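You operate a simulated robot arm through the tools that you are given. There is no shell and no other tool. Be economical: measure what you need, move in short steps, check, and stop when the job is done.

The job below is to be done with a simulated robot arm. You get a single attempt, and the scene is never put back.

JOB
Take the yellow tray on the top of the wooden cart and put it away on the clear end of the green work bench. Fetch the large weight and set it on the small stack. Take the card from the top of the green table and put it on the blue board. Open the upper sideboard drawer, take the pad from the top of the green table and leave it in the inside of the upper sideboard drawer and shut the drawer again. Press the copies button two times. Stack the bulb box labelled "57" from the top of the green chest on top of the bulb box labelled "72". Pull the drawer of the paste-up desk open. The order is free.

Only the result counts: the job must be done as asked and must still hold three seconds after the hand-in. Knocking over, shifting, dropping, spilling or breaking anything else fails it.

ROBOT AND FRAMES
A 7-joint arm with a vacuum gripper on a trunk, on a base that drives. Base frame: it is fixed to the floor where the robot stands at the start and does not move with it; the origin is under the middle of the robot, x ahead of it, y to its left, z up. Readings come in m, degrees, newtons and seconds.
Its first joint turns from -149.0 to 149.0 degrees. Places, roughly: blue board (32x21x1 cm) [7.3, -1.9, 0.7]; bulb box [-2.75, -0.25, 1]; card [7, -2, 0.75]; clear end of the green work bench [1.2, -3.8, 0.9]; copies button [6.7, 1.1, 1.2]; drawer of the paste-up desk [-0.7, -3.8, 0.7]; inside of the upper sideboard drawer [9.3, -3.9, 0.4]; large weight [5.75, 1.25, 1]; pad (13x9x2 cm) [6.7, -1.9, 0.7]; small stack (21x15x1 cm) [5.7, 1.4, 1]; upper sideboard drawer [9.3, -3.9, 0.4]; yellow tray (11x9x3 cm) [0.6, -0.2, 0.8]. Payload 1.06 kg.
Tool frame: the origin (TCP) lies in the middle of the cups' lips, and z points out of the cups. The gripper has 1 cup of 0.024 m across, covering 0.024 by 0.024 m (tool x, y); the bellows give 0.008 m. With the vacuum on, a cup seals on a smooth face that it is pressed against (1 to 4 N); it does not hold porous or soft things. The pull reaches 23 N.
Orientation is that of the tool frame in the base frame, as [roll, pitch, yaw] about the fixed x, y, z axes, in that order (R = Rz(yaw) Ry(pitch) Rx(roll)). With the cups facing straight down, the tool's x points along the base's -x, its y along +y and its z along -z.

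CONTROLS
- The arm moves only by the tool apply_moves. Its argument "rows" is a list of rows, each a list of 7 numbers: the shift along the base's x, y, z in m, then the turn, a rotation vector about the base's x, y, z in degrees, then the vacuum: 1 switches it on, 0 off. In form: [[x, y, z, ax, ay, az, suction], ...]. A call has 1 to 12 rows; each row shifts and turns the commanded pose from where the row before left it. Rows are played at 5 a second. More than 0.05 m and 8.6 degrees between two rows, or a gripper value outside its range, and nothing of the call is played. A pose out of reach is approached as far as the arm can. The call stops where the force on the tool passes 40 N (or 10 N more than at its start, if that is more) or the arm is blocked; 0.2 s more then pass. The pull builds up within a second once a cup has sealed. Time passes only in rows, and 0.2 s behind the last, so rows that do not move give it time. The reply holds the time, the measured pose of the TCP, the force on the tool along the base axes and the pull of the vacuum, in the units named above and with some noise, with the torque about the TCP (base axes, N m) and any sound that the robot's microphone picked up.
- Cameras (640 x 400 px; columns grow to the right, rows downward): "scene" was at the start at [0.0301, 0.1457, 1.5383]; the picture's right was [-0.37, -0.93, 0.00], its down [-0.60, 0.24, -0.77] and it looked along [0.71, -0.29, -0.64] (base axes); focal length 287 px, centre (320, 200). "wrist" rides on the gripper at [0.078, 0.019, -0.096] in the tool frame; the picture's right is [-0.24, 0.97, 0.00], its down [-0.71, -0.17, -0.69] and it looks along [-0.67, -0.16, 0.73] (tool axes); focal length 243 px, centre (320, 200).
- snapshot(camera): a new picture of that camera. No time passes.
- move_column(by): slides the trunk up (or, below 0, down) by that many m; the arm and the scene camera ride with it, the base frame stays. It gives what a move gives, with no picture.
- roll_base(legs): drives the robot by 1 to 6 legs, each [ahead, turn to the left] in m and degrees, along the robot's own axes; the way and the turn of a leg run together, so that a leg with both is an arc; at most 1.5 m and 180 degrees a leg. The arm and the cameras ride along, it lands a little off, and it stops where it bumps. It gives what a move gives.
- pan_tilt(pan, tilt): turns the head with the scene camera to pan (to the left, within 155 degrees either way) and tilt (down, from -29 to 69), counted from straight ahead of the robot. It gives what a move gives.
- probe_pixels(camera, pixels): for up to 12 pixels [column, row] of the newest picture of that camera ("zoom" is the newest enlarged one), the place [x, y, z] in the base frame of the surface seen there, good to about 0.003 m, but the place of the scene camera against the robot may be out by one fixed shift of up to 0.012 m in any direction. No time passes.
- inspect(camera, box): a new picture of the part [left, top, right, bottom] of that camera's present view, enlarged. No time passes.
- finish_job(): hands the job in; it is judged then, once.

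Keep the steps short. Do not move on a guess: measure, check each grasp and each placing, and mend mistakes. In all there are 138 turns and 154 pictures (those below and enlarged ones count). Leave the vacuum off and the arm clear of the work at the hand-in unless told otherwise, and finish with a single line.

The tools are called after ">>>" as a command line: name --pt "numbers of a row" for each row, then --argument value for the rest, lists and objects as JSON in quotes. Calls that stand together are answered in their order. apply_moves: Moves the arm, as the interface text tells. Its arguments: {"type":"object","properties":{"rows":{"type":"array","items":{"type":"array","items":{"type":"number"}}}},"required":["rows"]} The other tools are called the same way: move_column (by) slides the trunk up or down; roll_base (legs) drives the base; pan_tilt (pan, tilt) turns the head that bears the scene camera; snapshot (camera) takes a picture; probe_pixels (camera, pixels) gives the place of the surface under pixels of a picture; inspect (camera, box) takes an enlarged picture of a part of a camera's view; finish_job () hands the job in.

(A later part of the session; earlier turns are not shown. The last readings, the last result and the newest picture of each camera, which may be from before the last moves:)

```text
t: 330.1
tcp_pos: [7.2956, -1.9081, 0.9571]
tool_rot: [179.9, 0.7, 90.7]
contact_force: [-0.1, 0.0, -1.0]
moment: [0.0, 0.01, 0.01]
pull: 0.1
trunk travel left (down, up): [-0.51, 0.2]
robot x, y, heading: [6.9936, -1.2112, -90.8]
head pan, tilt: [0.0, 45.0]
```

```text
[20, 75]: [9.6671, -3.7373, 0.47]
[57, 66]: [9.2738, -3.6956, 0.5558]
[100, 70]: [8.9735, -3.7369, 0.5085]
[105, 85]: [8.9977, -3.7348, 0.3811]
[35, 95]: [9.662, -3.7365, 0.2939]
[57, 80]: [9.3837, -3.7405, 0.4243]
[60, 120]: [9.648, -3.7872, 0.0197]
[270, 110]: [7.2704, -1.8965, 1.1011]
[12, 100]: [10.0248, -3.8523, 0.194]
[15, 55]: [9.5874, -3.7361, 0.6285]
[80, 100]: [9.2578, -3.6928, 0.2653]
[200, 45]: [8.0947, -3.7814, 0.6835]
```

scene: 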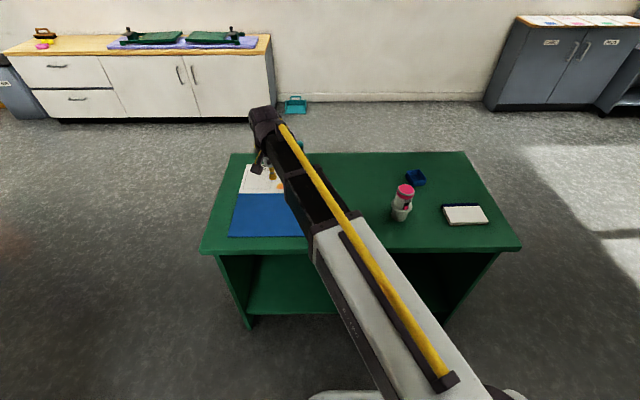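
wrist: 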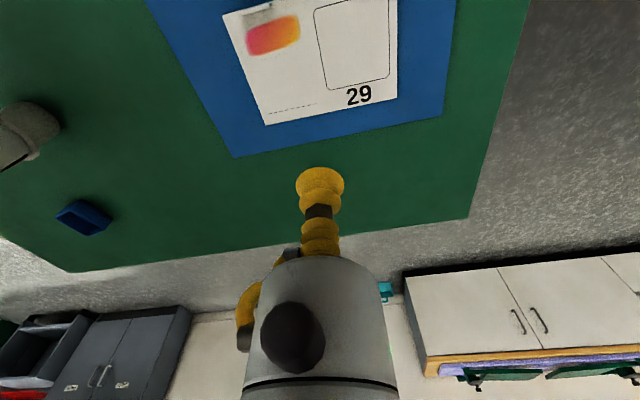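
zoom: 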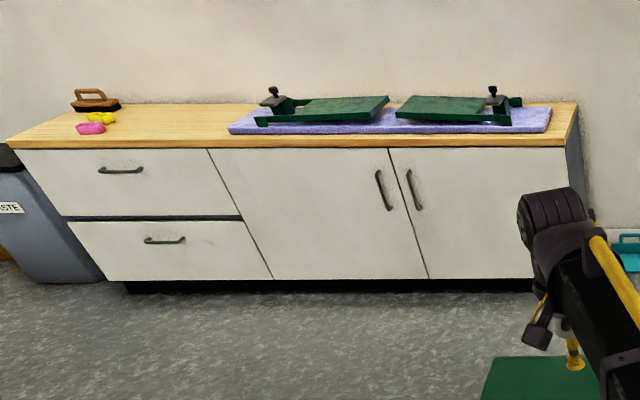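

Upper drawer: x 8.9–9.67, z 0.36–0.63, handle at z≈0.556. Passage east of the green table is too narrow, so I go round its west side. First raise the trunk.

>>> move_column --by 0.14

>>> roll_base --legs '[[0, -89], [1.0, 0], [0, 90], [0.85, 0], [0.85, 0], [0, 90]]'

>>> pan_tilt --pan -20 --tilt 25

>>> snapshot --camera "scene"

```text
t: 331.8
tcp_pos: [7.2966, -1.9082, 1.0985]
tool_rot: [-180.0, 0.7, 90.8]
contact_force: [0.5, -0.1, 0.0]
moment: [0.0, -0.01, -0.02]
pull: 0.1
trunk travel left (down, up): [-0.65, 0.06]
robot x, y, heading: [6.9942, -1.2114, -90.5]
head pan, tilt: [0.0, 45.0]
```

```text
t: 356.8
tcp_pos: [6.6509, -2.6473, 1.0966]
tool_rot: [179.9, 0.7, 179.7]
contact_force: [0.2, 0.7, -0.1]
moment: [0.03, -0.04, -0.01]
pull: 0.1
trunk travel left (down, up): [-0.65, 0.06]
robot x, y, heading: [5.9511, -2.9371, -1.7]
head pan, tilt: [0.0, 45.0]
```

```text
t: 357.6
tcp_pos: [6.651, -2.6476, 1.0967]
tool_rot: [-180.0, 0.8, 179.8]
contact_force: [0.0, 0.3, 0.6]
moment: [-0.03, -0.01, 0.0]
pull: 0.1
trunk travel left (down, up): [-0.65, 0.06]
robot x, y, heading: [5.9492, -2.9405, -1.8]
head pan, tilt: [-20.0, 25.0]
```

```text
61 pictures are left
```

scene: 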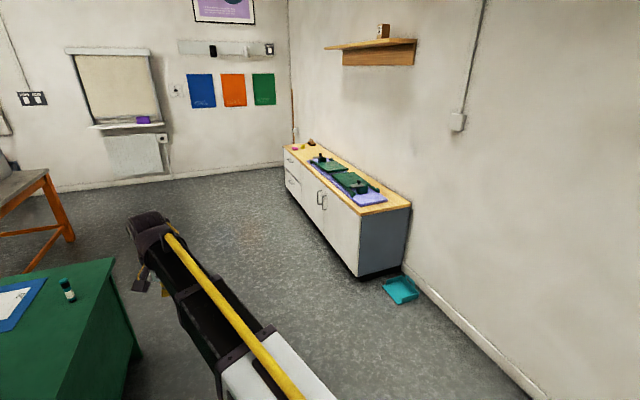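

Corridor is free. Driving to about (9.27,-2.75), facing the sideboard.

>>> roll_base --legs '[[0, 5], [1.5, 0], [1.5, 0], [0.32, 0], [0, -93.3]]'

>>> pan_tilt --pan 0 --tilt 45

>>> snapshot --camera "scene"

```text
t: 378.3
tcp_pos: [9.5813, -3.4683, 1.0962]
tool_rot: [-179.9, 0.8, 89.9]
contact_force: [0.0, -0.6, -0.2]
moment: [0.01, 0.0, -0.01]
pull: 0.0
trunk travel left (down, up): [-0.65, 0.06]
robot x, y, heading: [9.291, -2.7697, -91.5]
head pan, tilt: [-20.0, 25.0]
```

```text
t: 379.2
tcp_pos: [9.5811, -3.4687, 1.0976]
tool_rot: [180.0, 0.7, 89.9]
contact_force: [0.3, -0.6, 0.2]
moment: [0.0, -0.02, -0.01]
pull: 0.2
trunk travel left (down, up): [-0.65, 0.06]
robot x, y, heading: [9.2874, -2.7674, -91.7]
head pan, tilt: [0.0, 45.0]
```

```text
60 pictures are left
```

scene: 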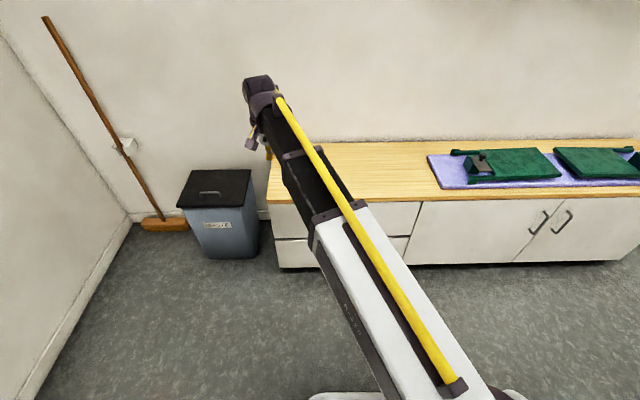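

Tilting the tool to horizontal while centring on x≈9.27.

>>> apply_moves --pt "-0.03 -0.01 0 -8.2 0 0 0" --pt "-0.03 -0.01 0 -8.2 0 0 0" --pt "-0.03 -0.01 0 -8.2 0 0 0" --pt "-0.03 -0.01 0 -8.2 0 0 0" --pt "-0.03 -0.01 0 -8.2 0 0 0" --pt "-0.03 -0.01 0 -8.2 0 0 0" --pt "-0.03 -0.01 0 -8.2 0 0 0" --pt "-0.03 -0.01 0 -8.2 0 0 0" --pt "-0.03 -0.01 0 -8.2 0 0 0" --pt "-0.03 -0.01 0 -8.2 0 0 0" --pt "-0.01 0 0 -4 0 0 0" --pt "0 0 0 -3.5 0 0 0"

>>> move_column --by -0.6

>>> snapshot --camera "scene"

>>> snapshot --camera "wrist"

```text
t: 381.8
tcp_pos: [9.2763, -3.5679, 1.0977]
tool_rot: [9.8, 89.7, -80.1]
contact_force: [-0.6, -0.1, -0.1]
moment: [-0.01, -0.01, 0.01]
pull: 0.1
out of reach, approached as far as the arm can: row 11
trunk travel left (down, up): [-0.65, 0.06]
robot x, y, heading: [9.2881, -2.7665, -91.7]
head pan, tilt: [0.0, 45.0]
```

```text
refused: -0.6 is not a number from -0.4 to 0.4
```

```text
59 pictures are left
```

scene: 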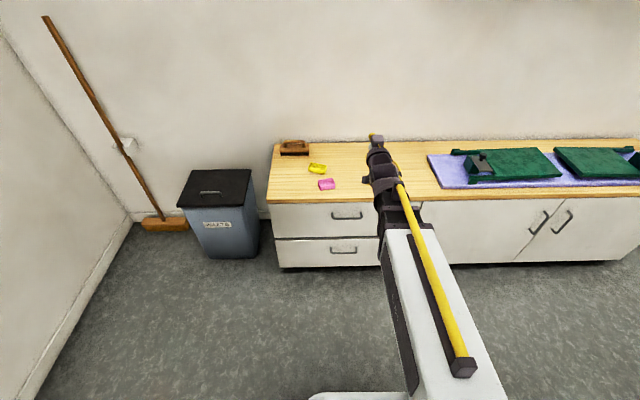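

```text
58 pictures are left
```

wrist: 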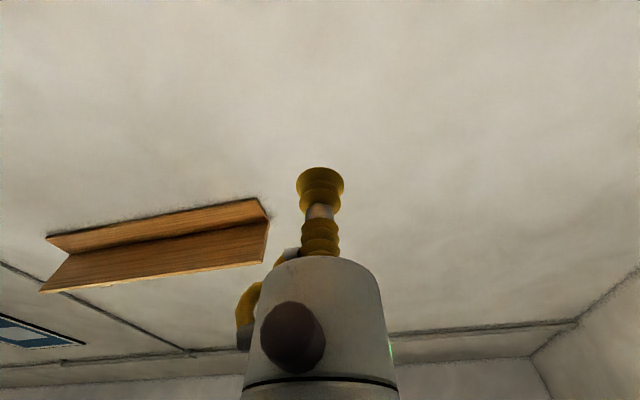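

Tool points at -y. Lowering the trunk in two steps.

>>> move_column --by -0.4

>>> move_column --by -0.23

>>> snapshot --camera "wrist"

>>> snapshot --camera "scene"

```text
t: 385.6
tcp_pos: [9.2769, -3.5697, 0.6971]
tool_rot: [21.9, 89.8, -68.2]
contact_force: [0.9, 0.7, -0.3]
moment: [0.02, 0.0, -0.02]
pull: 0.2
trunk travel left (down, up): [-0.25, 0.46]
robot x, y, heading: [9.2866, -2.7672, -91.4]
head pan, tilt: [0.0, 45.0]
```

```text
t: 388.0
tcp_pos: [9.2764, -3.5702, 0.4675]
tool_rot: [22.4, 89.8, -67.6]
contact_force: [0.3, -0.2, -0.1]
moment: [-0.01, 0.0, 0.01]
pull: 0.1
trunk travel left (down, up): [-0.02, 0.69]
robot x, y, heading: [9.2869, -2.7661, -91.5]
head pan, tilt: [0.0, 45.0]
```

```text
57 pictures are left
```

wrist: 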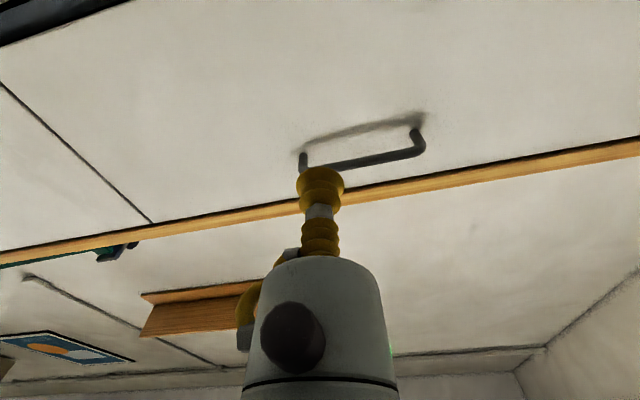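

```text
56 pictures are left
```

scene: 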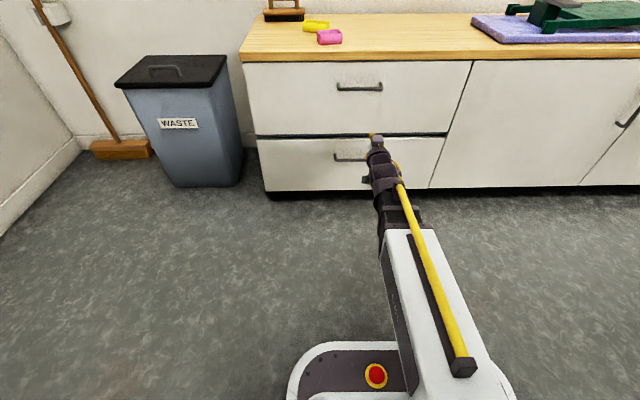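

>>> probe_pixels --camera "wrist" --pixels '[[360, 80], [300, 90], [305, 160], [418, 145], [250, 60], [360, 161], [480, 140], [320, 40]]'

>>> probe_pixels --camera "scene" --pixels '[[250, 70], [470, 65], [256, 132], [447, 130], [360, 110], [360, 86], [345, 156], [440, 145]]'

```text
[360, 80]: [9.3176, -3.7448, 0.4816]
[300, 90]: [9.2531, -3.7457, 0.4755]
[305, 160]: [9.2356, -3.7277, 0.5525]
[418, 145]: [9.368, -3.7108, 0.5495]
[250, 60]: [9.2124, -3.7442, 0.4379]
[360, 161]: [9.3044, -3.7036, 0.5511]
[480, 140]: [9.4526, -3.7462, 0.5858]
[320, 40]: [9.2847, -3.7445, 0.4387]
```

```text
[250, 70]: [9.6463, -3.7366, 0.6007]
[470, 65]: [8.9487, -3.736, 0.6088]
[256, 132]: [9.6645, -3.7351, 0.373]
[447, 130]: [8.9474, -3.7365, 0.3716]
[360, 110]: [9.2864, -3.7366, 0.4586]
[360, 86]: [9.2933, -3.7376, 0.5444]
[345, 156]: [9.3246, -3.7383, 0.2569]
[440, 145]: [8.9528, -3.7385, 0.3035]
```

Face y≈-3.745, drawer centre x≈9.305. Advancing to (9.305, z 0.465) with vacuum.

>>> apply_moves --pt "0.014 -0.04 0 0 0 0 0" --pt "0.014 -0.04 0 0 0 0 0" --pt "0 -0.04 0 0 0 0 1" --pt "0 -0.04 0 0 0 0 1" --pt "0 -0.01 0 0 0 0 1" --pt "0 -0.004 0 0 0 0 1" --pt "0 -0.003 0 0 0 0 1" --pt "0 -0.002 0 0 0 0 1" --pt "0 0 0 0 0 0 1" --pt "0 0 0 0 0 0 1"

```text
t: 390.2
tcp_pos: [9.3044, -3.7485, 0.4662]
tool_rot: [61.7, 89.9, -28.2]
contact_force: [0.4, 15.2, -13.2]
moment: [-0.13, 0.04, -0.01]
pull: 23.0
trunk travel left (down, up): [-0.02, 0.69]
robot x, y, heading: [9.288, -2.7678, -91.4]
head pan, tilt: [0.0, 45.0]
```

Sealed. Easing, then pulling the drawer with arm and base.

>>> apply_moves --pt "0 0.006 0.001 0 0 0 1" --pt "0 0.008 0 0 0 0 1" --pt "0 0.01 0 0 0 0 1" --pt "0 0.015 0 0 0 0 1" --pt "0 0.015 0 0 0 0 1" --pt "0 0 0 0 0 0 1"

>>> roll_base --legs '[[-0.25, 0]]'

>>> snapshot --camera "scene"

```text
t: 391.6
tcp_pos: [9.3054, -3.6938, 0.4682]
tool_rot: [18.3, 89.9, -71.7]
contact_force: [2.6, 2.1, -0.3]
moment: [-0.03, 0.02, 0.02]
pull: 21.8
trunk travel left (down, up): [-0.02, 0.69]
robot x, y, heading: [9.2864, -2.7657, -91.4]
head pan, tilt: [0.0, 45.0]
```

```text
t: 393.4
tcp_pos: [9.3081, -3.4447, 0.4674]
tool_rot: [29.0, 89.9, -61.2]
contact_force: [-1.3, -6.1, 0.0]
moment: [-0.04, -0.04, 0.04]
pull: 22.9
trunk travel left (down, up): [-0.02, 0.69]
robot x, y, heading: [9.2971, -2.5177, -91.6]
head pan, tilt: [0.0, 45.0]
```

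```text
55 pictures are left
```

scene: 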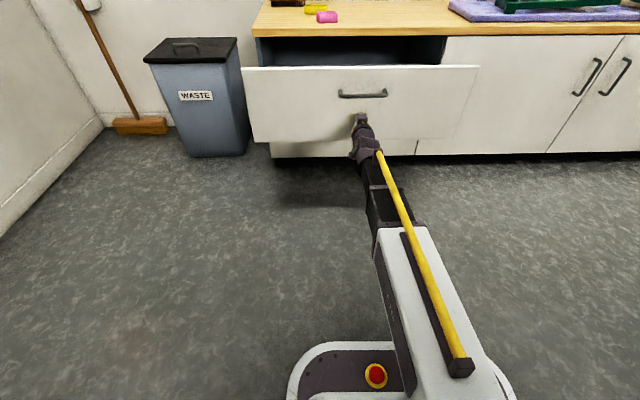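

Opened 0.30 m; pulling 6 cm more for room.

>>> apply_moves --pt "0 0.015 0 0 0 0 1" --pt "0 0.015 0 0 0 0 1" --pt "0 0.015 0 0 0 0 1" --pt "0 0.015 0 0 0 0 1" --pt "0 0 0 0 0 0 1"

>>> snapshot --camera "scene"

```text
t: 394.6
tcp_pos: [9.3091, -3.3838, 0.4675]
tool_rot: [23.1, 89.7, -67.2]
contact_force: [0.3, 0.2, -0.7]
moment: [-0.01, 0.05, 0.0]
pull: 0.0
trunk travel left (down, up): [-0.02, 0.69]
robot x, y, heading: [9.2992, -2.5177, -91.5]
head pan, tilt: [0.0, 45.0]
```

```text
54 pictures are left
```

scene: 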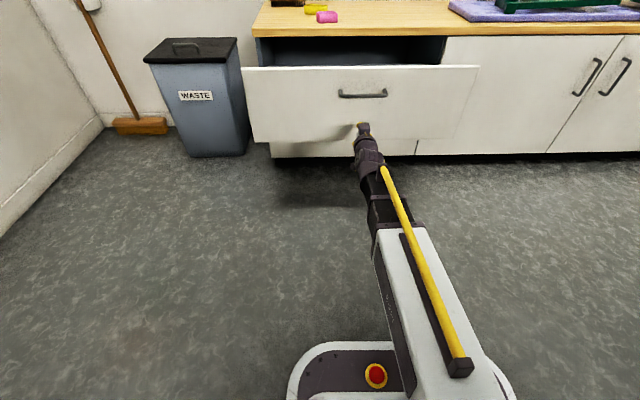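

The seal let go at the stop: drawer fully open (face y≈-3.44). Vacuum off, back away, raise trunk, tool down.

>>> apply_moves --pt "0 0.01 0 0 0 0 0" --pt "0 0 0 0 0 0 0"

>>> roll_base --legs '[[-0.3, 0]]'

>>> move_column --by 0.4

>>> move_column --by 0.23

>>> apply_moves --pt "0 0 0 8.2 0 0 0" --pt "0 0 0 8.2 0 0 0" --pt "0 0 0 8.2 0 0 0" --pt "0 0 0 8.2 0 0 0" --pt "0 0 0 8.2 0 0 0" --pt "0 0.01 0 8.2 0 0 0" --pt "0 0.01 0 8.2 0 0 0" --pt "0 0.01 0 8.2 0 0 0" --pt "0 0.01 0 8.2 0 0 0" --pt "0 0.01 0 8.2 0 0 0" --pt "0 0 0 8 0 0 0" --pt "0 0 0 0 0 0 0"

>>> snapshot --camera "scene"

```text
t: 395.2
tcp_pos: [9.3083, -3.3739, 0.4663]
tool_rot: [28.2, 89.7, -62.0]
contact_force: [-0.1, 0.6, -0.2]
moment: [-0.02, 0.0, 0.02]
pull: 0.0
trunk travel left (down, up): [-0.02, 0.69]
robot x, y, heading: [9.2992, -2.5154, -91.5]
head pan, tilt: [0.0, 45.0]
```

```text
t: 397.3
tcp_pos: [9.3167, -3.0732, 0.4668]
tool_rot: [26.7, 89.9, -63.7]
contact_force: [-0.9, -0.1, 0.6]
moment: [-0.01, 0.0, -0.04]
pull: 0.1
trunk travel left (down, up): [-0.02, 0.69]
robot x, y, heading: [9.3053, -2.2169, -91.8]
head pan, tilt: [0.0, 45.0]
```

```text
t: 401.1
tcp_pos: [9.3162, -3.0738, 0.8684]
tool_rot: [26.9, 89.8, -63.5]
contact_force: [0.5, 0.3, 0.3]
moment: [0.02, -0.02, 0.04]
pull: 0.1
trunk travel left (down, up): [-0.42, 0.29]
robot x, y, heading: [9.3059, -2.2198, -91.9]
head pan, tilt: [0.0, 45.0]
```

```text
t: 403.5
tcp_pos: [9.3152, -3.0741, 1.0978]
tool_rot: [26.7, 89.8, -63.6]
contact_force: [-0.6, 0.3, 0.1]
moment: [0.0, 0.01, -0.01]
pull: 0.0
trunk travel left (down, up): [-0.65, 0.06]
robot x, y, heading: [9.3053, -2.2138, -91.8]
head pan, tilt: [0.0, 45.0]
```

```text
t: 406.1
tcp_pos: [9.316, -3.0242, 1.0978]
tool_rot: [-179.6, -0.1, 90.0]
contact_force: [-0.3, 0.9, -0.1]
moment: [-0.05, -0.01, -0.01]
pull: 0.1
out of reach, approached as far as the arm can: row 1
trunk travel left (down, up): [-0.65, 0.06]
robot x, y, heading: [9.3059, -2.2172, -91.8]
head pan, tilt: [0.0, 45.0]
```

```text
53 pictures are left
```

scene: 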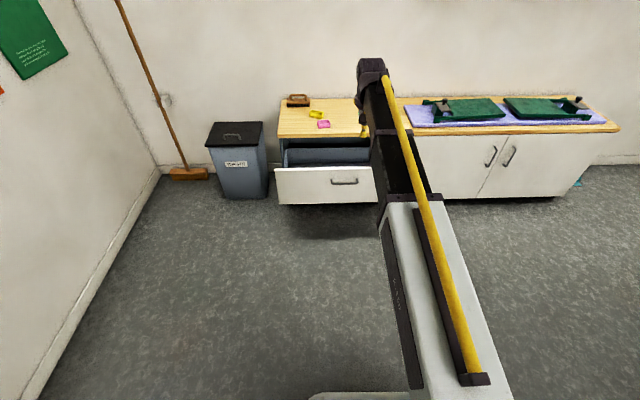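

Drawer stands open. Driving back for the pad, approaching the green table from the south at x≈6.64.

>>> roll_base --legs '[[0, -60.4], [1.243, 0], [0, -27.8], [0.8, 0], [0.77, 0], [0, -90]]'

>>> pan_tilt --pan 0 --tilt 45

>>> snapshot --camera "scene"

>>> snapshot --camera "wrist"

```text
t: 428.1
tcp_pos: [6.59, -2.0178, 1.0977]
tool_rot: [-179.6, 0.0, -89.2]
contact_force: [0.0, -0.4, 0.3]
moment: [0.02, -0.02, 0.03]
pull: 0.0
trunk travel left (down, up): [-0.65, 0.06]
robot x, y, heading: [6.6121, -2.8255, 88.9]
head pan, tilt: [0.0, 45.0]
```

```text
t: 428.7
tcp_pos: [6.5889, -2.0188, 1.0976]
tool_rot: [-179.6, 0.1, -89.1]
contact_force: [0.6, -0.5, 0.4]
moment: [-0.02, -0.04, -0.01]
pull: 0.1
trunk travel left (down, up): [-0.65, 0.06]
robot x, y, heading: [6.6098, -2.8254, 89.1]
head pan, tilt: [0.0, 45.0]
```

```text
52 pictures are left
```

scene: 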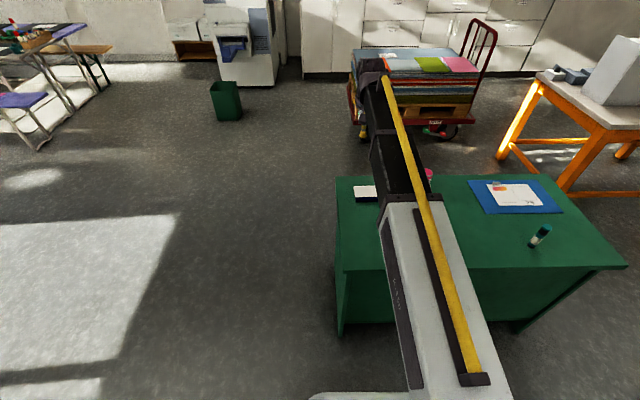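

```text
51 pictures are left
```

wrist: 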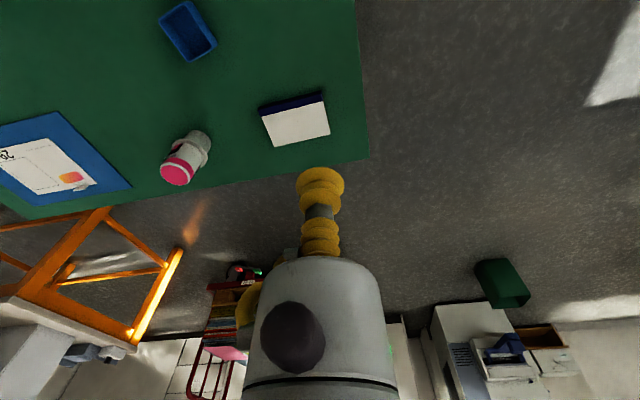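

>>> probe_pixels --camera "wrist" --pixels '[[296, 123], [264, 118], [324, 102], [328, 134], [276, 145], [290, 104], [180, 155], [188, 30]]'

>>> inspect --camera "wrist" --box '[220, 70, 360, 170]'

```text
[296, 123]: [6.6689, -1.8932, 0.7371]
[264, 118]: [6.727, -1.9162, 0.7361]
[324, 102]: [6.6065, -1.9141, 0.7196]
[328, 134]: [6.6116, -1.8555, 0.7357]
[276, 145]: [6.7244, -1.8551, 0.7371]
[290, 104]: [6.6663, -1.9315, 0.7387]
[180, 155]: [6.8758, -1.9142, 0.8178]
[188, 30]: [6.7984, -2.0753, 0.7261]
```

```text
4.00 times, centred on (290, 120) of wrist
```

zoom: 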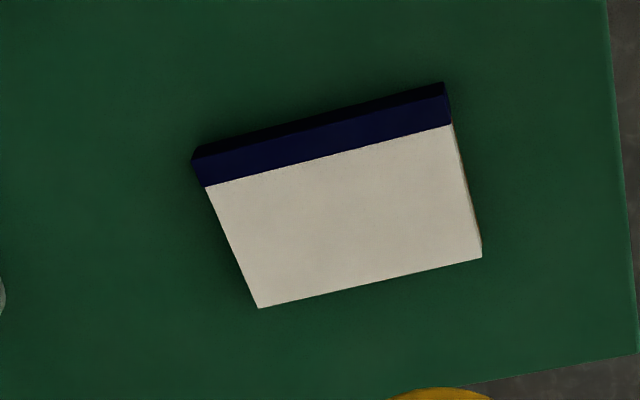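

Pad centre ≈(6.669,-1.892), top z≈0.737. Rolling 0.08 m closer, trunk down 0.14, then over the pad.

>>> roll_base --legs '[[0.08, 0]]'

>>> apply_moves --pt "0.027 0.015 0 0 0 0 0" --pt "0.026 0.015 0 0 0 0 0" --pt "0.026 0.015 0 0 0 0 0" --pt "0 0 0 0 0 0 0"

>>> move_column --by -0.16

>>> snapshot --camera "wrist"

```text
t: 429.8
tcp_pos: [6.5907, -1.9379, 1.0968]
tool_rot: [-179.7, 0.1, -89.3]
contact_force: [-0.5, -0.6, -0.3]
moment: [0.01, -0.02, -0.02]
pull: 0.2
trunk travel left (down, up): [-0.65, 0.06]
robot x, y, heading: [6.6114, -2.7471, 88.7]
head pan, tilt: [0.0, 45.0]
```

```text
t: 430.8
tcp_pos: [6.6715, -1.893, 1.0987]
tool_rot: [-179.7, 0.1, -89.2]
contact_force: [0.3, -0.8, 1.0]
moment: [-0.05, 0.01, 0.02]
pull: 0.0
trunk travel left (down, up): [-0.65, 0.06]
robot x, y, heading: [6.6161, -2.7454, 89.0]
head pan, tilt: [0.0, 45.0]
```

```text
t: 432.6
tcp_pos: [6.6708, -1.893, 0.9376]
tool_rot: [-179.5, 0.1, -89.3]
contact_force: [-0.3, 0.1, -0.5]
moment: [0.0, 0.02, 0.0]
pull: 0.0
trunk travel left (down, up): [-0.49, 0.22]
robot x, y, heading: [6.6128, -2.7395, 88.8]
head pan, tilt: [0.0, 45.0]
```

```text
49 pictures are left
```

wrist: 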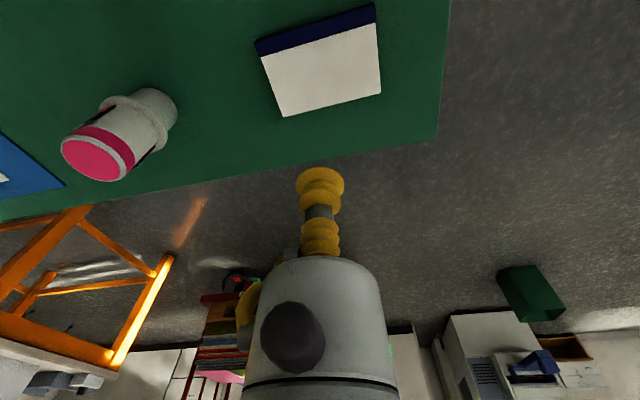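

Descending onto the pad with vacuum.

>>> apply_moves --pt "-0.001 0.001 -0.045 0 0 0 0" --pt "0 0 -0.045 0 0 0 1" --pt "0 0 -0.045 0 0 0 1" --pt "0 0 -0.045 0 0 0 1" --pt "0 0 -0.012 0 0 0 1" --pt "0 0 -0.006 0 0 0 1" --pt "0 0 -0.004 0 0 0 1" --pt "0 0 0 0 0 0 1" --pt "0 0 0 0 0 0 1" --pt "0 0 0 0 0 0 1"

```text
t: 434.8
tcp_pos: [6.6697, -1.8919, 0.7368]
tool_rot: [-179.6, 0.1, -89.3]
contact_force: [0.0, 1.5, 3.3]
moment: [0.01, 0.03, -0.01]
pull: 23.0
trunk travel left (down, up): [-0.49, 0.22]
robot x, y, heading: [6.6114, -2.7433, 88.9]
head pan, tilt: [0.0, 45.0]
```

Sealed. Lifting the pad.

>>> apply_moves --pt "0 0 0.008 0 0 0 1" --pt "0 0 0.02 0 0 0 1" --pt "0 0 0.035 0 0 0 1" --pt "0 0 0.045 0 0 0 1" --pt "0 0 0.045 0 0 0 1" --pt "0 0 0.045 0 0 0 1" --pt "0 0 0.0 0 0 0 1"

>>> move_column --by 0.16

>>> snapshot --camera "wrist"

>>> snapshot --camera "scene"

```text
t: 436.4
tcp_pos: [6.6688, -1.8902, 0.9332]
tool_rot: [-179.5, 0.1, -89.3]
contact_force: [-0.6, 0.3, -1.4]
moment: [0.0, 0.01, 0.01]
pull: 22.9
trunk travel left (down, up): [-0.49, 0.22]
robot x, y, heading: [6.6127, -2.7436, 89.1]
head pan, tilt: [0.0, 45.0]
```

```text
t: 438.3
tcp_pos: [6.6702, -1.8909, 1.093]
tool_rot: [-179.7, 0.1, -89.3]
contact_force: [-0.5, 0.1, -1.8]
moment: [0.02, 0.0, -0.01]
pull: 22.8
trunk travel left (down, up): [-0.65, 0.06]
robot x, y, heading: [6.6161, -2.7447, 88.8]
head pan, tilt: [0.0, 45.0]
```

```text
48 pictures are left
```

wrist: 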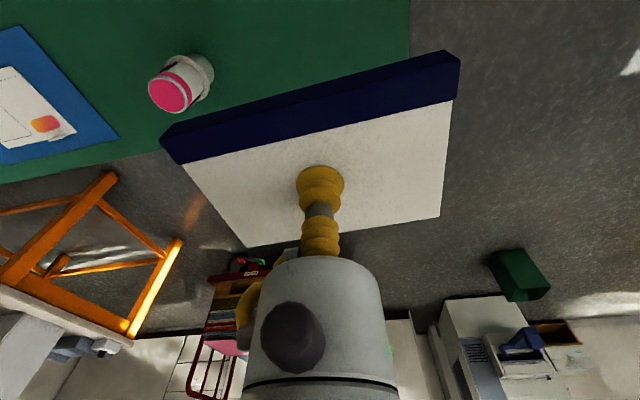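

```text
47 pictures are left
```

scene: 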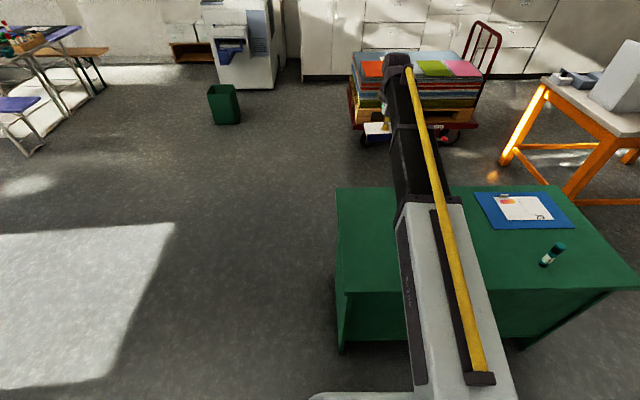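

Pad held. Driving back along y≈-2.75 to in front of the drawer.

>>> roll_base --legs '[[0, -89.5], [1.4, 0], [1.3, 0], [0, -89]]'

>>> pan_tilt --pan 10 --tilt 50

>>> snapshot --camera "scene"

>>> snapshot --camera "wrist"

```text
t: 459.1
tcp_pos: [9.3176, -3.6357, 1.0939]
tool_rot: [-179.5, 0.2, 92.4]
contact_force: [-0.7, -0.8, -1.1]
moment: [0.01, 0.01, 0.02]
pull: 22.4
trunk travel left (down, up): [-0.65, 0.06]
robot x, y, heading: [9.346, -2.7812, -89.1]
head pan, tilt: [0.0, 45.0]
```

```text
t: 459.8
tcp_pos: [9.3185, -3.6339, 1.0939]
tool_rot: [-179.6, 0.1, 92.4]
contact_force: [-0.1, 1.0, -1.5]
moment: [0.0, 0.02, -0.02]
pull: 22.8
trunk travel left (down, up): [-0.65, 0.06]
robot x, y, heading: [9.3495, -2.7797, -89.0]
head pan, tilt: [10.0, 50.0]
```

```text
46 pictures are left
```

scene: 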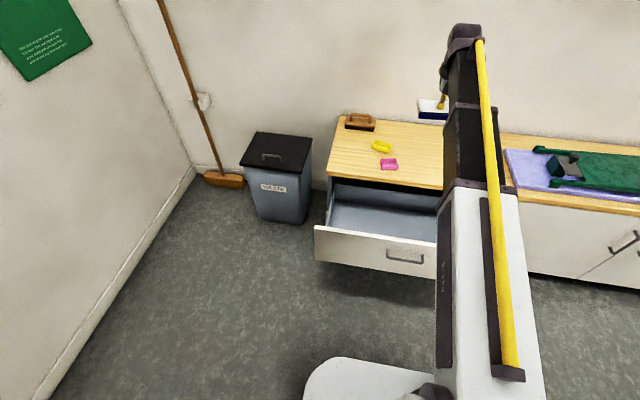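

```text
45 pictures are left
```

wrist: 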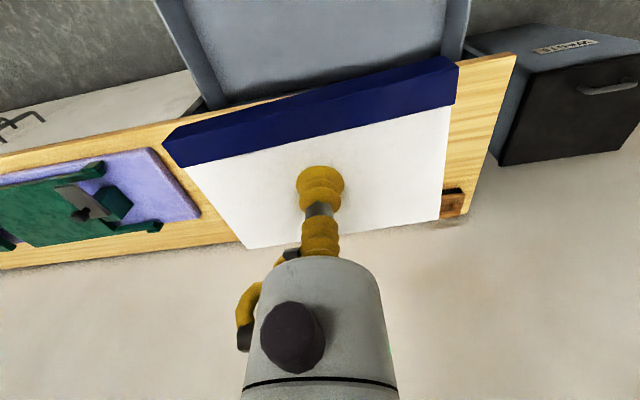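

Measuring the open drawer: front top edge, floor, side walls.

>>> probe_pixels --camera "scene" --pixels '[[316, 230], [380, 235], [345, 220], [390, 222], [420, 210], [333, 195], [330, 215], [360, 205], [335, 185], [435, 240], [380, 190], [317, 255]]'

>>> probe_pixels --camera "wrist" --pixels '[[230, 40], [320, 50], [400, 20], [200, 95], [455, 30], [180, 20], [300, 80], [210, 60], [450, 60]]'

>>> inspect --camera "scene" --box '[300, 150, 460, 280]'

```text
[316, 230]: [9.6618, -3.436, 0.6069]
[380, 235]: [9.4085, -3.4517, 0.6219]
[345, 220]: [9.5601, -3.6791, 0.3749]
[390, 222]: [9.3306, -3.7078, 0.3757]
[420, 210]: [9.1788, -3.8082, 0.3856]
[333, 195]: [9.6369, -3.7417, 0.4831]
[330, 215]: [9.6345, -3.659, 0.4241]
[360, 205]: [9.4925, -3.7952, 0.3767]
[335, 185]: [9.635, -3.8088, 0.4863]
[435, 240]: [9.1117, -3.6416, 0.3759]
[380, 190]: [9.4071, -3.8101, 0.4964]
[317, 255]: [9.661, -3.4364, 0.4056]
```

```text
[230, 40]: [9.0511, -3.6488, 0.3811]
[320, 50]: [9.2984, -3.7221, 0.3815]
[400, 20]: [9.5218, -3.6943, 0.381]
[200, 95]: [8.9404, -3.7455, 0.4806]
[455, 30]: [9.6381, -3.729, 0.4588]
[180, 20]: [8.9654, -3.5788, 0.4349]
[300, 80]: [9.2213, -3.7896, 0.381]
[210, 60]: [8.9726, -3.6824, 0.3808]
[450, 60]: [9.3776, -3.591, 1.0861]
```

```text
3.08 times, centred on (380, 215) of scene
```

zoom: 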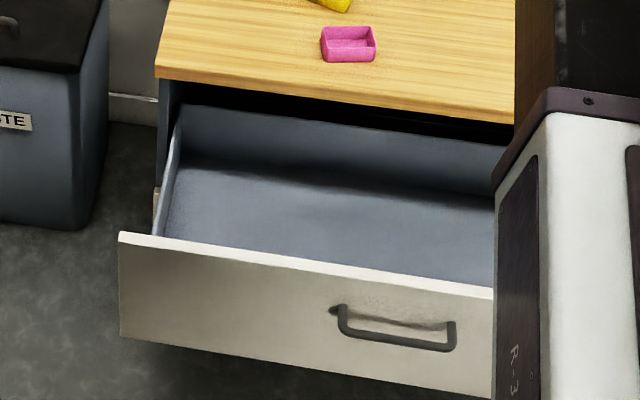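

Floor z≈0.381, side walls z≈0.485, front top z≈0.62. I check the forearm's slope to judge clearance over the drawer front.

>>> probe_pixels --camera "scene" --pixels '[[465, 35], [455, 75], [460, 110], [470, 150], [465, 185], [470, 210], [480, 260], [485, 330], [490, 370], [510, 370], [445, 330], [450, 185]]'

```text
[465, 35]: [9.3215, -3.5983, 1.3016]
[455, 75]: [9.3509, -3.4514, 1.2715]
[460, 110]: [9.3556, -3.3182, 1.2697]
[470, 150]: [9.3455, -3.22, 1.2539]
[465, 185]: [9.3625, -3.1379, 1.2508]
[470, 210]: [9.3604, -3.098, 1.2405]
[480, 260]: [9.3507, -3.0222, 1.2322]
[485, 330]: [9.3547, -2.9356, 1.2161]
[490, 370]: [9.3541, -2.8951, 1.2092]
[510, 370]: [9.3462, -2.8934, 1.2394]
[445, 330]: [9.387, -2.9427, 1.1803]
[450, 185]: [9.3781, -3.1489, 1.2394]
```

The forearm is nearly level, so coming over the tall drawer front (0.62) would clash; the side walls are only 0.485. I'll stand west of the drawer, close along the sideboard, and reach in over the side wall. Driving round with a gentle S-curve.

>>> roll_base --legs '[[0, -89.3], [1.2, 0], [1.2, 0], [0, 178.3]]'

>>> pan_tilt --pan -15 --tilt 35

>>> snapshot --camera "scene"

```text
t: 482.7
tcp_pos: [7.7806, -2.9049, 1.0944]
tool_rot: [-179.6, 0.1, -176.7]
contact_force: [0.5, 0.2, -1.2]
moment: [0.01, 0.02, 0.01]
pull: 22.9
trunk travel left (down, up): [-0.65, 0.06]
robot x, y, heading: [6.9238, -2.8854, 1.5]
head pan, tilt: [10.0, 50.0]
```

```text
t: 483.6
tcp_pos: [7.7794, -2.9045, 1.0934]
tool_rot: [-179.6, 0.1, -176.6]
contact_force: [0.0, 0.0, -1.4]
moment: [-0.02, 0.01, 0.01]
pull: 22.6
trunk travel left (down, up): [-0.65, 0.06]
robot x, y, heading: [6.9224, -2.8877, 1.1]
head pan, tilt: [-15.0, 35.0]
```

```text
43 pictures are left
```

scene: 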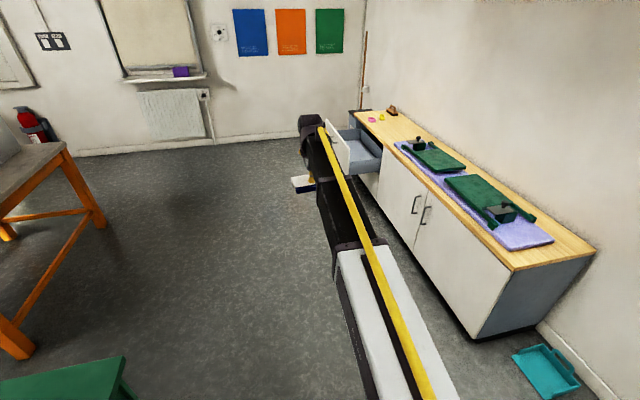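

Measuring the door handles, then doing the S-curve.

>>> probe_pixels --camera "scene" --pixels '[[414, 205], [426, 215], [467, 330], [360, 170], [345, 175], [327, 125], [512, 268]]'

>>> roll_base --legs '[[0.1, 0], [0.66, -40], [0.66, 38.7]]'

>>> pan_tilt --pan -15 --tilt 45

>>> snapshot --camera "scene"

```text
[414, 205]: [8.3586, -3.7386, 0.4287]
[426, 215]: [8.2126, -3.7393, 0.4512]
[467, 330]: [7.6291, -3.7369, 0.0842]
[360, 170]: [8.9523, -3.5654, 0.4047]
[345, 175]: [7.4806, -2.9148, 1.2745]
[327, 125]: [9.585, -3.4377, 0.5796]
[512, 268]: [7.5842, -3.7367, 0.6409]
```

```text
t: 491.3
tcp_pos: [9.0971, -3.3653, 1.0928]
tool_rot: [-179.7, 0.2, -179.4]
contact_force: [0.0, 0.0, -1.5]
moment: [0.0, 0.02, -0.05]
pull: 22.8
trunk travel left (down, up): [-0.65, 0.06]
robot x, y, heading: [8.2466, -3.3052, -1.5]
head pan, tilt: [-15.0, 35.0]
```

```text
t: 492.0
tcp_pos: [9.0977, -3.3658, 1.0936]
tool_rot: [-179.4, 0.1, -179.4]
contact_force: [0.2, 0.1, -1.6]
moment: [0.01, 0.0, 0.0]
pull: 23.0
trunk travel left (down, up): [-0.65, 0.06]
robot x, y, heading: [8.2444, -3.3074, -1.5]
head pan, tilt: [-15.0, 45.0]
```

```text
42 pictures are left
```

scene: 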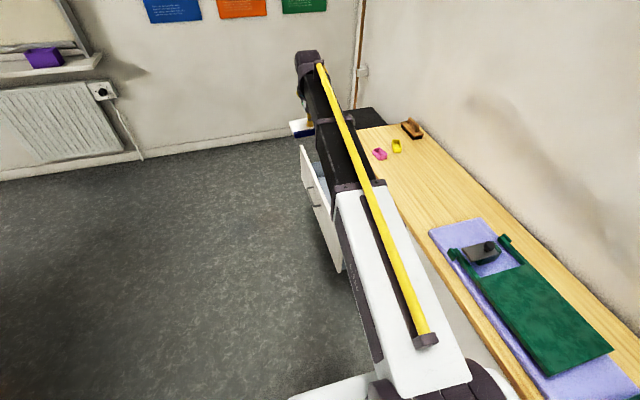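

Robot at (8.245,-3.307), clear of the handles. Rolling 0.06 m on, moving the pad to (9.18,-3.63), then trunk down 0.3 m.

>>> roll_base --legs '[[0.06, 0.5]]'

>>> apply_moves --pt "0.004 -0.033 0 0 0 0 1" --pt "0.004 -0.033 0 0 0 0 1" --pt "0.004 -0.033 0 0 0 0 1" --pt "0.004 -0.033 0 0 0 0 1" --pt "0.003 -0.033 0 0 0 0 1" --pt "0.003 -0.033 0 0 0 0 1" --pt "0 -0.033 0 0 0 0 1" --pt "0 -0.032 0 0 0 0 1" --pt "0 0 0 0 0 0 1"

>>> move_column --by -0.25

>>> snapshot --camera "scene"

>>> snapshot --camera "wrist"

```text
t: 493.0
tcp_pos: [9.1577, -3.3602, 1.0942]
tool_rot: [-179.6, 0.1, -179.0]
contact_force: [0.0, 0.6, -1.5]
moment: [-0.01, 0.02, -0.03]
pull: 22.6
trunk travel left (down, up): [-0.65, 0.06]
robot x, y, heading: [8.3026, -3.3066, -1.1]
head pan, tilt: [-15.0, 45.0]
```

```text
t: 495.0
tcp_pos: [9.179, -3.6219, 1.0926]
tool_rot: [-179.6, 0.0, -178.9]
contact_force: [-0.4, -0.7, -1.1]
moment: [-0.02, 0.02, -0.02]
pull: 23.0
trunk travel left (down, up): [-0.65, 0.06]
robot x, y, heading: [8.3036, -3.3049, -0.9]
head pan, tilt: [-15.0, 45.0]
```

```text
t: 497.5
tcp_pos: [9.1774, -3.6224, 0.8425]
tool_rot: [-179.6, 0.1, -179.1]
contact_force: [0.7, -0.8, -0.8]
moment: [-0.03, 0.02, 0.05]
pull: 22.7
trunk travel left (down, up): [-0.4, 0.31]
robot x, y, heading: [8.3019, -3.3072, -0.9]
head pan, tilt: [-15.0, 45.0]
```

```text
41 pictures are left
```

scene: 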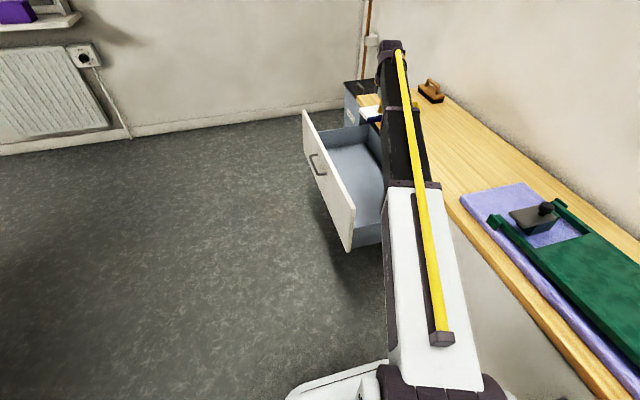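

```text
40 pictures are left
```

wrist: 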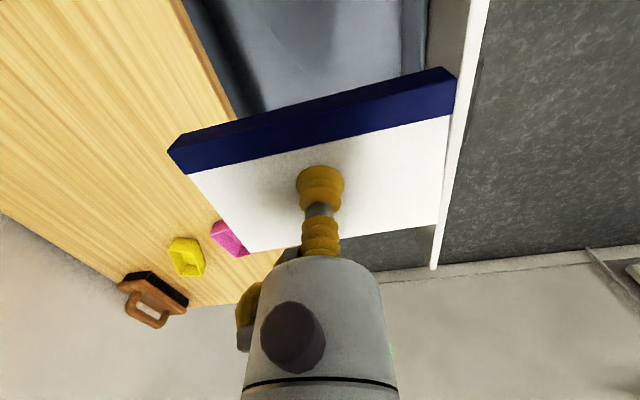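

Descending in part (0.18 m) and checking clearances.

>>> apply_moves --pt "0 0 -0.03 0 0 0 1" --pt "0 0 -0.03 0 0 0 1" --pt "0 0 -0.03 0 0 0 1" --pt "0 0 -0.03 0 0 0 1" --pt "0 0 -0.03 0 0 0 1" --pt "0 0 -0.03 0 0 0 1" --pt "0 0 0 0 0 0 1"

>>> snapshot --camera "scene"

>>> probe_pixels --camera "scene" --pixels '[[400, 70], [400, 130], [405, 170], [400, 210], [400, 260], [400, 320], [385, 175], [425, 175], [352, 235], [385, 100]]'

```text
t: 499.1
tcp_pos: [9.1779, -3.6213, 0.6613]
tool_rot: [-179.6, 0.1, -178.9]
contact_force: [0.8, -0.3, -1.1]
moment: [0.01, 0.0, -0.02]
pull: 23.1
trunk travel left (down, up): [-0.4, 0.31]
robot x, y, heading: [8.3031, -3.3048, -1.1]
head pan, tilt: [-15.0, 45.0]
```

```text
39 pictures are left
```

scene: 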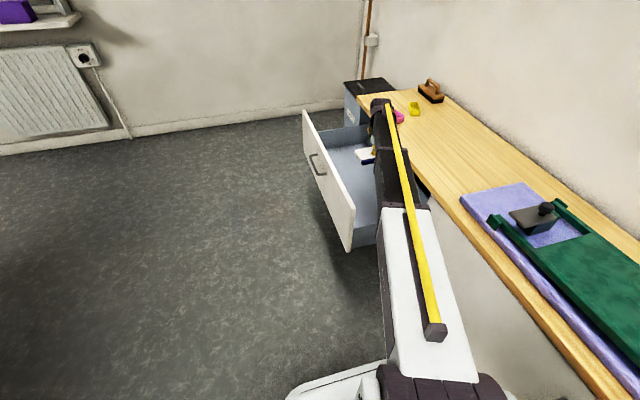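

```text
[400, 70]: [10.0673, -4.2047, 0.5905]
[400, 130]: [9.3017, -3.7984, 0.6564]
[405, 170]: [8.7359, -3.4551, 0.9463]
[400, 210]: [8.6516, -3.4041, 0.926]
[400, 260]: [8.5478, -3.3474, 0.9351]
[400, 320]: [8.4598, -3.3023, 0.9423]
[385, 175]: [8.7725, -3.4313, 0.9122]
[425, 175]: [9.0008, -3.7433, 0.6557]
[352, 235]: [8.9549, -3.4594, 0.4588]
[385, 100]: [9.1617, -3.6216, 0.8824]
```

Forearm now slopes down with ~0.14 m clearance over the TCP height at the side wall – good. Descending 0.23 m more.

>>> apply_moves --pt "0 0 -0.03 0 0 0 1" --pt "0 0 -0.03 0 0 0 1" --pt "0 0 -0.03 0 0 0 1" --pt "0 0 -0.03 0 0 0 1" --pt "0 0 -0.03 0 0 0 1" --pt "0 0 -0.03 0 0 0 1" --pt "0 0 -0.03 0 0 0 1" --pt "0 0 -0.02 0 0 0 1" --pt "0 0 0 0 0 0 1"

>>> snapshot --camera "scene"

>>> snapshot --camera "wrist"

```text
t: 501.1
tcp_pos: [9.1779, -3.6219, 0.4344]
tool_rot: [-179.5, 0.1, -179.1]
contact_force: [0.3, 0.4, -2.3]
moment: [0.02, 0.0, 0.01]
pull: 23.2
trunk travel left (down, up): [-0.4, 0.31]
robot x, y, heading: [8.302, -3.311, -0.9]
head pan, tilt: [-15.0, 45.0]
```

```text
38 pictures are left
```

scene: 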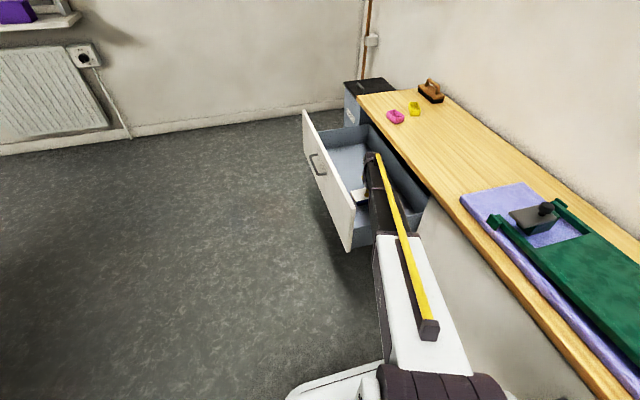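

```text
37 pictures are left
```

wrist: 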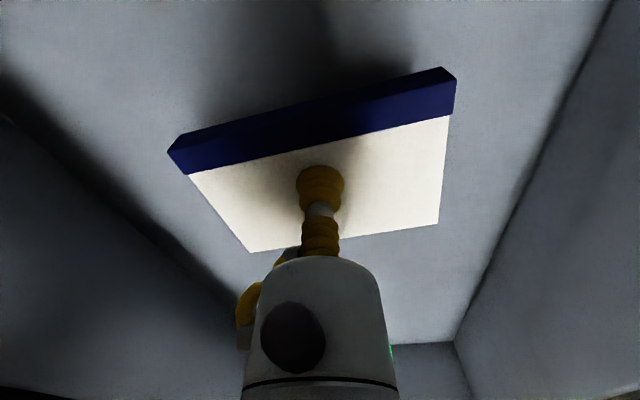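

Works, no contact. Lowering the last ~3.5 cm in small steps.

>>> apply_moves --pt "0 0 -0.015 0 0 0 1" --pt "0 0 -0.01 0 0 0 1" --pt "0 0 -0.005 0 0 0 1" --pt "0 0 -0.003 0 0 0 1" --pt "0 0 -0.003 0 0 0 1" --pt "0 0 0 0 0 0 1"

```text
t: 502.5
tcp_pos: [9.177, -3.6234, 0.3963]
tool_rot: [-179.7, 0.2, -179.0]
contact_force: [1.2, -0.4, 0.4]
moment: [0.03, -0.02, -0.05]
pull: 23.2
trunk travel left (down, up): [-0.4, 0.31]
robot x, y, heading: [8.3035, -3.3055, -0.7]
head pan, tilt: [-15.0, 45.0]
```

Contact starts. 2 mm more, release, then rise straight up out of the drawer.

>>> apply_moves --pt "0 0 -0.002 0 0 0 1" --pt "0 0 0 0 0 0 0" --pt "0 0 0 0 0 0 0" --pt "0 0 0 0 0 0 0" --pt "0 0 0 0 0 0 0" --pt "0 0 0.01 0 0 0 0" --pt "0 0 0.03 0 0 0 0" --pt "0 0 0.04 0 0 0 0" --pt "0 0 0.04 0 0 0 0" --pt "0 0 0.04 0 0 0 0" --pt "0 0 0.04 0 0 0 0" --pt "0 0 0.04 0 0 0 0"

>>> apply_moves --pt "0 0 0.04 0 0 0 0" --pt "0 0 0.04 0 0 0 0" --pt "0 0 0.04 0 0 0 0" --pt "0 0 0.04 0 0 0 0" --pt "0 0 0.04 0 0 0 0" --pt "0 0 0 0 0 0 0"

>>> snapshot --camera "wrist"

```text
t: 505.1
tcp_pos: [9.1779, -3.6241, 0.6346]
tool_rot: [-179.6, 0.1, -179.0]
contact_force: [0.4, -0.6, 0.0]
moment: [0.0, 0.01, -0.01]
pull: 0.1
trunk travel left (down, up): [-0.4, 0.31]
robot x, y, heading: [8.3044, -3.3087, -1.2]
head pan, tilt: [-15.0, 45.0]
```

```text
t: 506.5
tcp_pos: [9.1775, -3.621, 0.8338]
tool_rot: [-179.5, 0.1, -179.0]
contact_force: [0.2, 0.2, 1.3]
moment: [0.01, -0.05, -0.02]
pull: 0.0
trunk travel left (down, up): [-0.4, 0.31]
robot x, y, heading: [8.301, -3.3071, -1.1]
head pan, tilt: [-15.0, 45.0]
```

```text
36 pictures are left
```

wrist: 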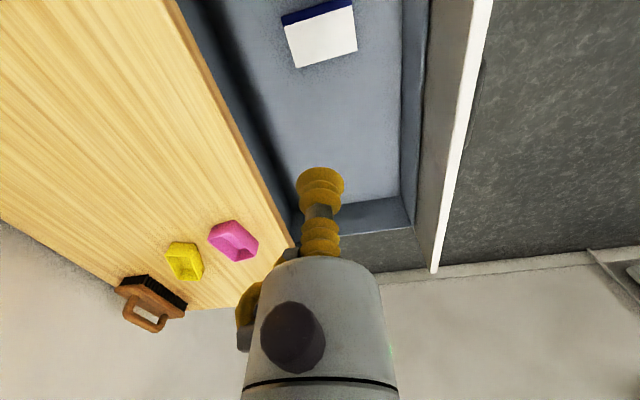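

Pad rests in the drawer. Raising the trunk, arm back in line, reversing out, then driving to the drawer's front.

>>> move_column --by 0.25

>>> apply_moves --pt "-0.004 0.033 0 0 0 0 0" --pt "-0.004 0.033 0 0 0 0 0" --pt "-0.004 0.033 0 0 0 0 0" --pt "-0.004 0.033 0 0 0 0 0" --pt "-0.003 0.033 0 0 0 0 0" --pt "-0.003 0.033 0 0 0 0 0" --pt "0 0.033 0 0 0 0 0" --pt "0 0.032 0 0 0 0 0"

>>> roll_base --legs '[[-0.1, 0], [-0.66, -38.7], [0, 55.5], [0.8, 0], [0.83, 0], [0, -105.7]]'

>>> pan_tilt --pan 0 --tilt 45

>>> snapshot --camera "scene"

```text
t: 509.1
tcp_pos: [9.1781, -3.6207, 1.0829]
tool_rot: [-179.5, 0.1, -179.0]
contact_force: [-0.1, -0.6, 0.0]
moment: [-0.01, -0.01, 0.05]
pull: 0.0
trunk travel left (down, up): [-0.65, 0.06]
robot x, y, heading: [8.3002, -3.3086, -0.9]
head pan, tilt: [-15.0, 45.0]
```

```text
t: 510.9
tcp_pos: [9.1557, -3.3563, 1.0865]
tool_rot: [-179.6, 0.1, -179.0]
contact_force: [0.5, 0.7, 0.1]
moment: [0.01, 0.0, -0.02]
pull: 0.0
trunk travel left (down, up): [-0.65, 0.06]
robot x, y, heading: [8.3018, -3.3109, -1.0]
head pan, tilt: [-15.0, 45.0]
```

```text
t: 530.2
tcp_pos: [9.131, -3.4828, 1.086]
tool_rot: [-179.7, 0.1, 91.5]
contact_force: [0.2, 0.1, -0.2]
moment: [0.01, 0.01, 0.02]
pull: 0.0
trunk travel left (down, up): [-0.65, 0.06]
robot x, y, heading: [9.17, -2.6304, -90.4]
head pan, tilt: [-15.0, 45.0]
```

```text
t: 531.0
tcp_pos: [9.1285, -3.4832, 1.0866]
tool_rot: [-179.6, 0.1, 91.7]
contact_force: [-0.2, 0.2, 0.1]
moment: [0.0, 0.01, 0.01]
pull: 0.1
trunk travel left (down, up): [-0.65, 0.06]
robot x, y, heading: [9.1691, -2.6247, -90.3]
head pan, tilt: [0.0, 45.0]
```

```text
35 pictures are left
```

scene: 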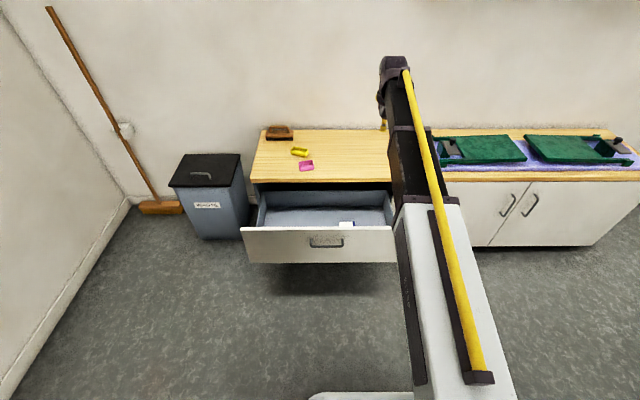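

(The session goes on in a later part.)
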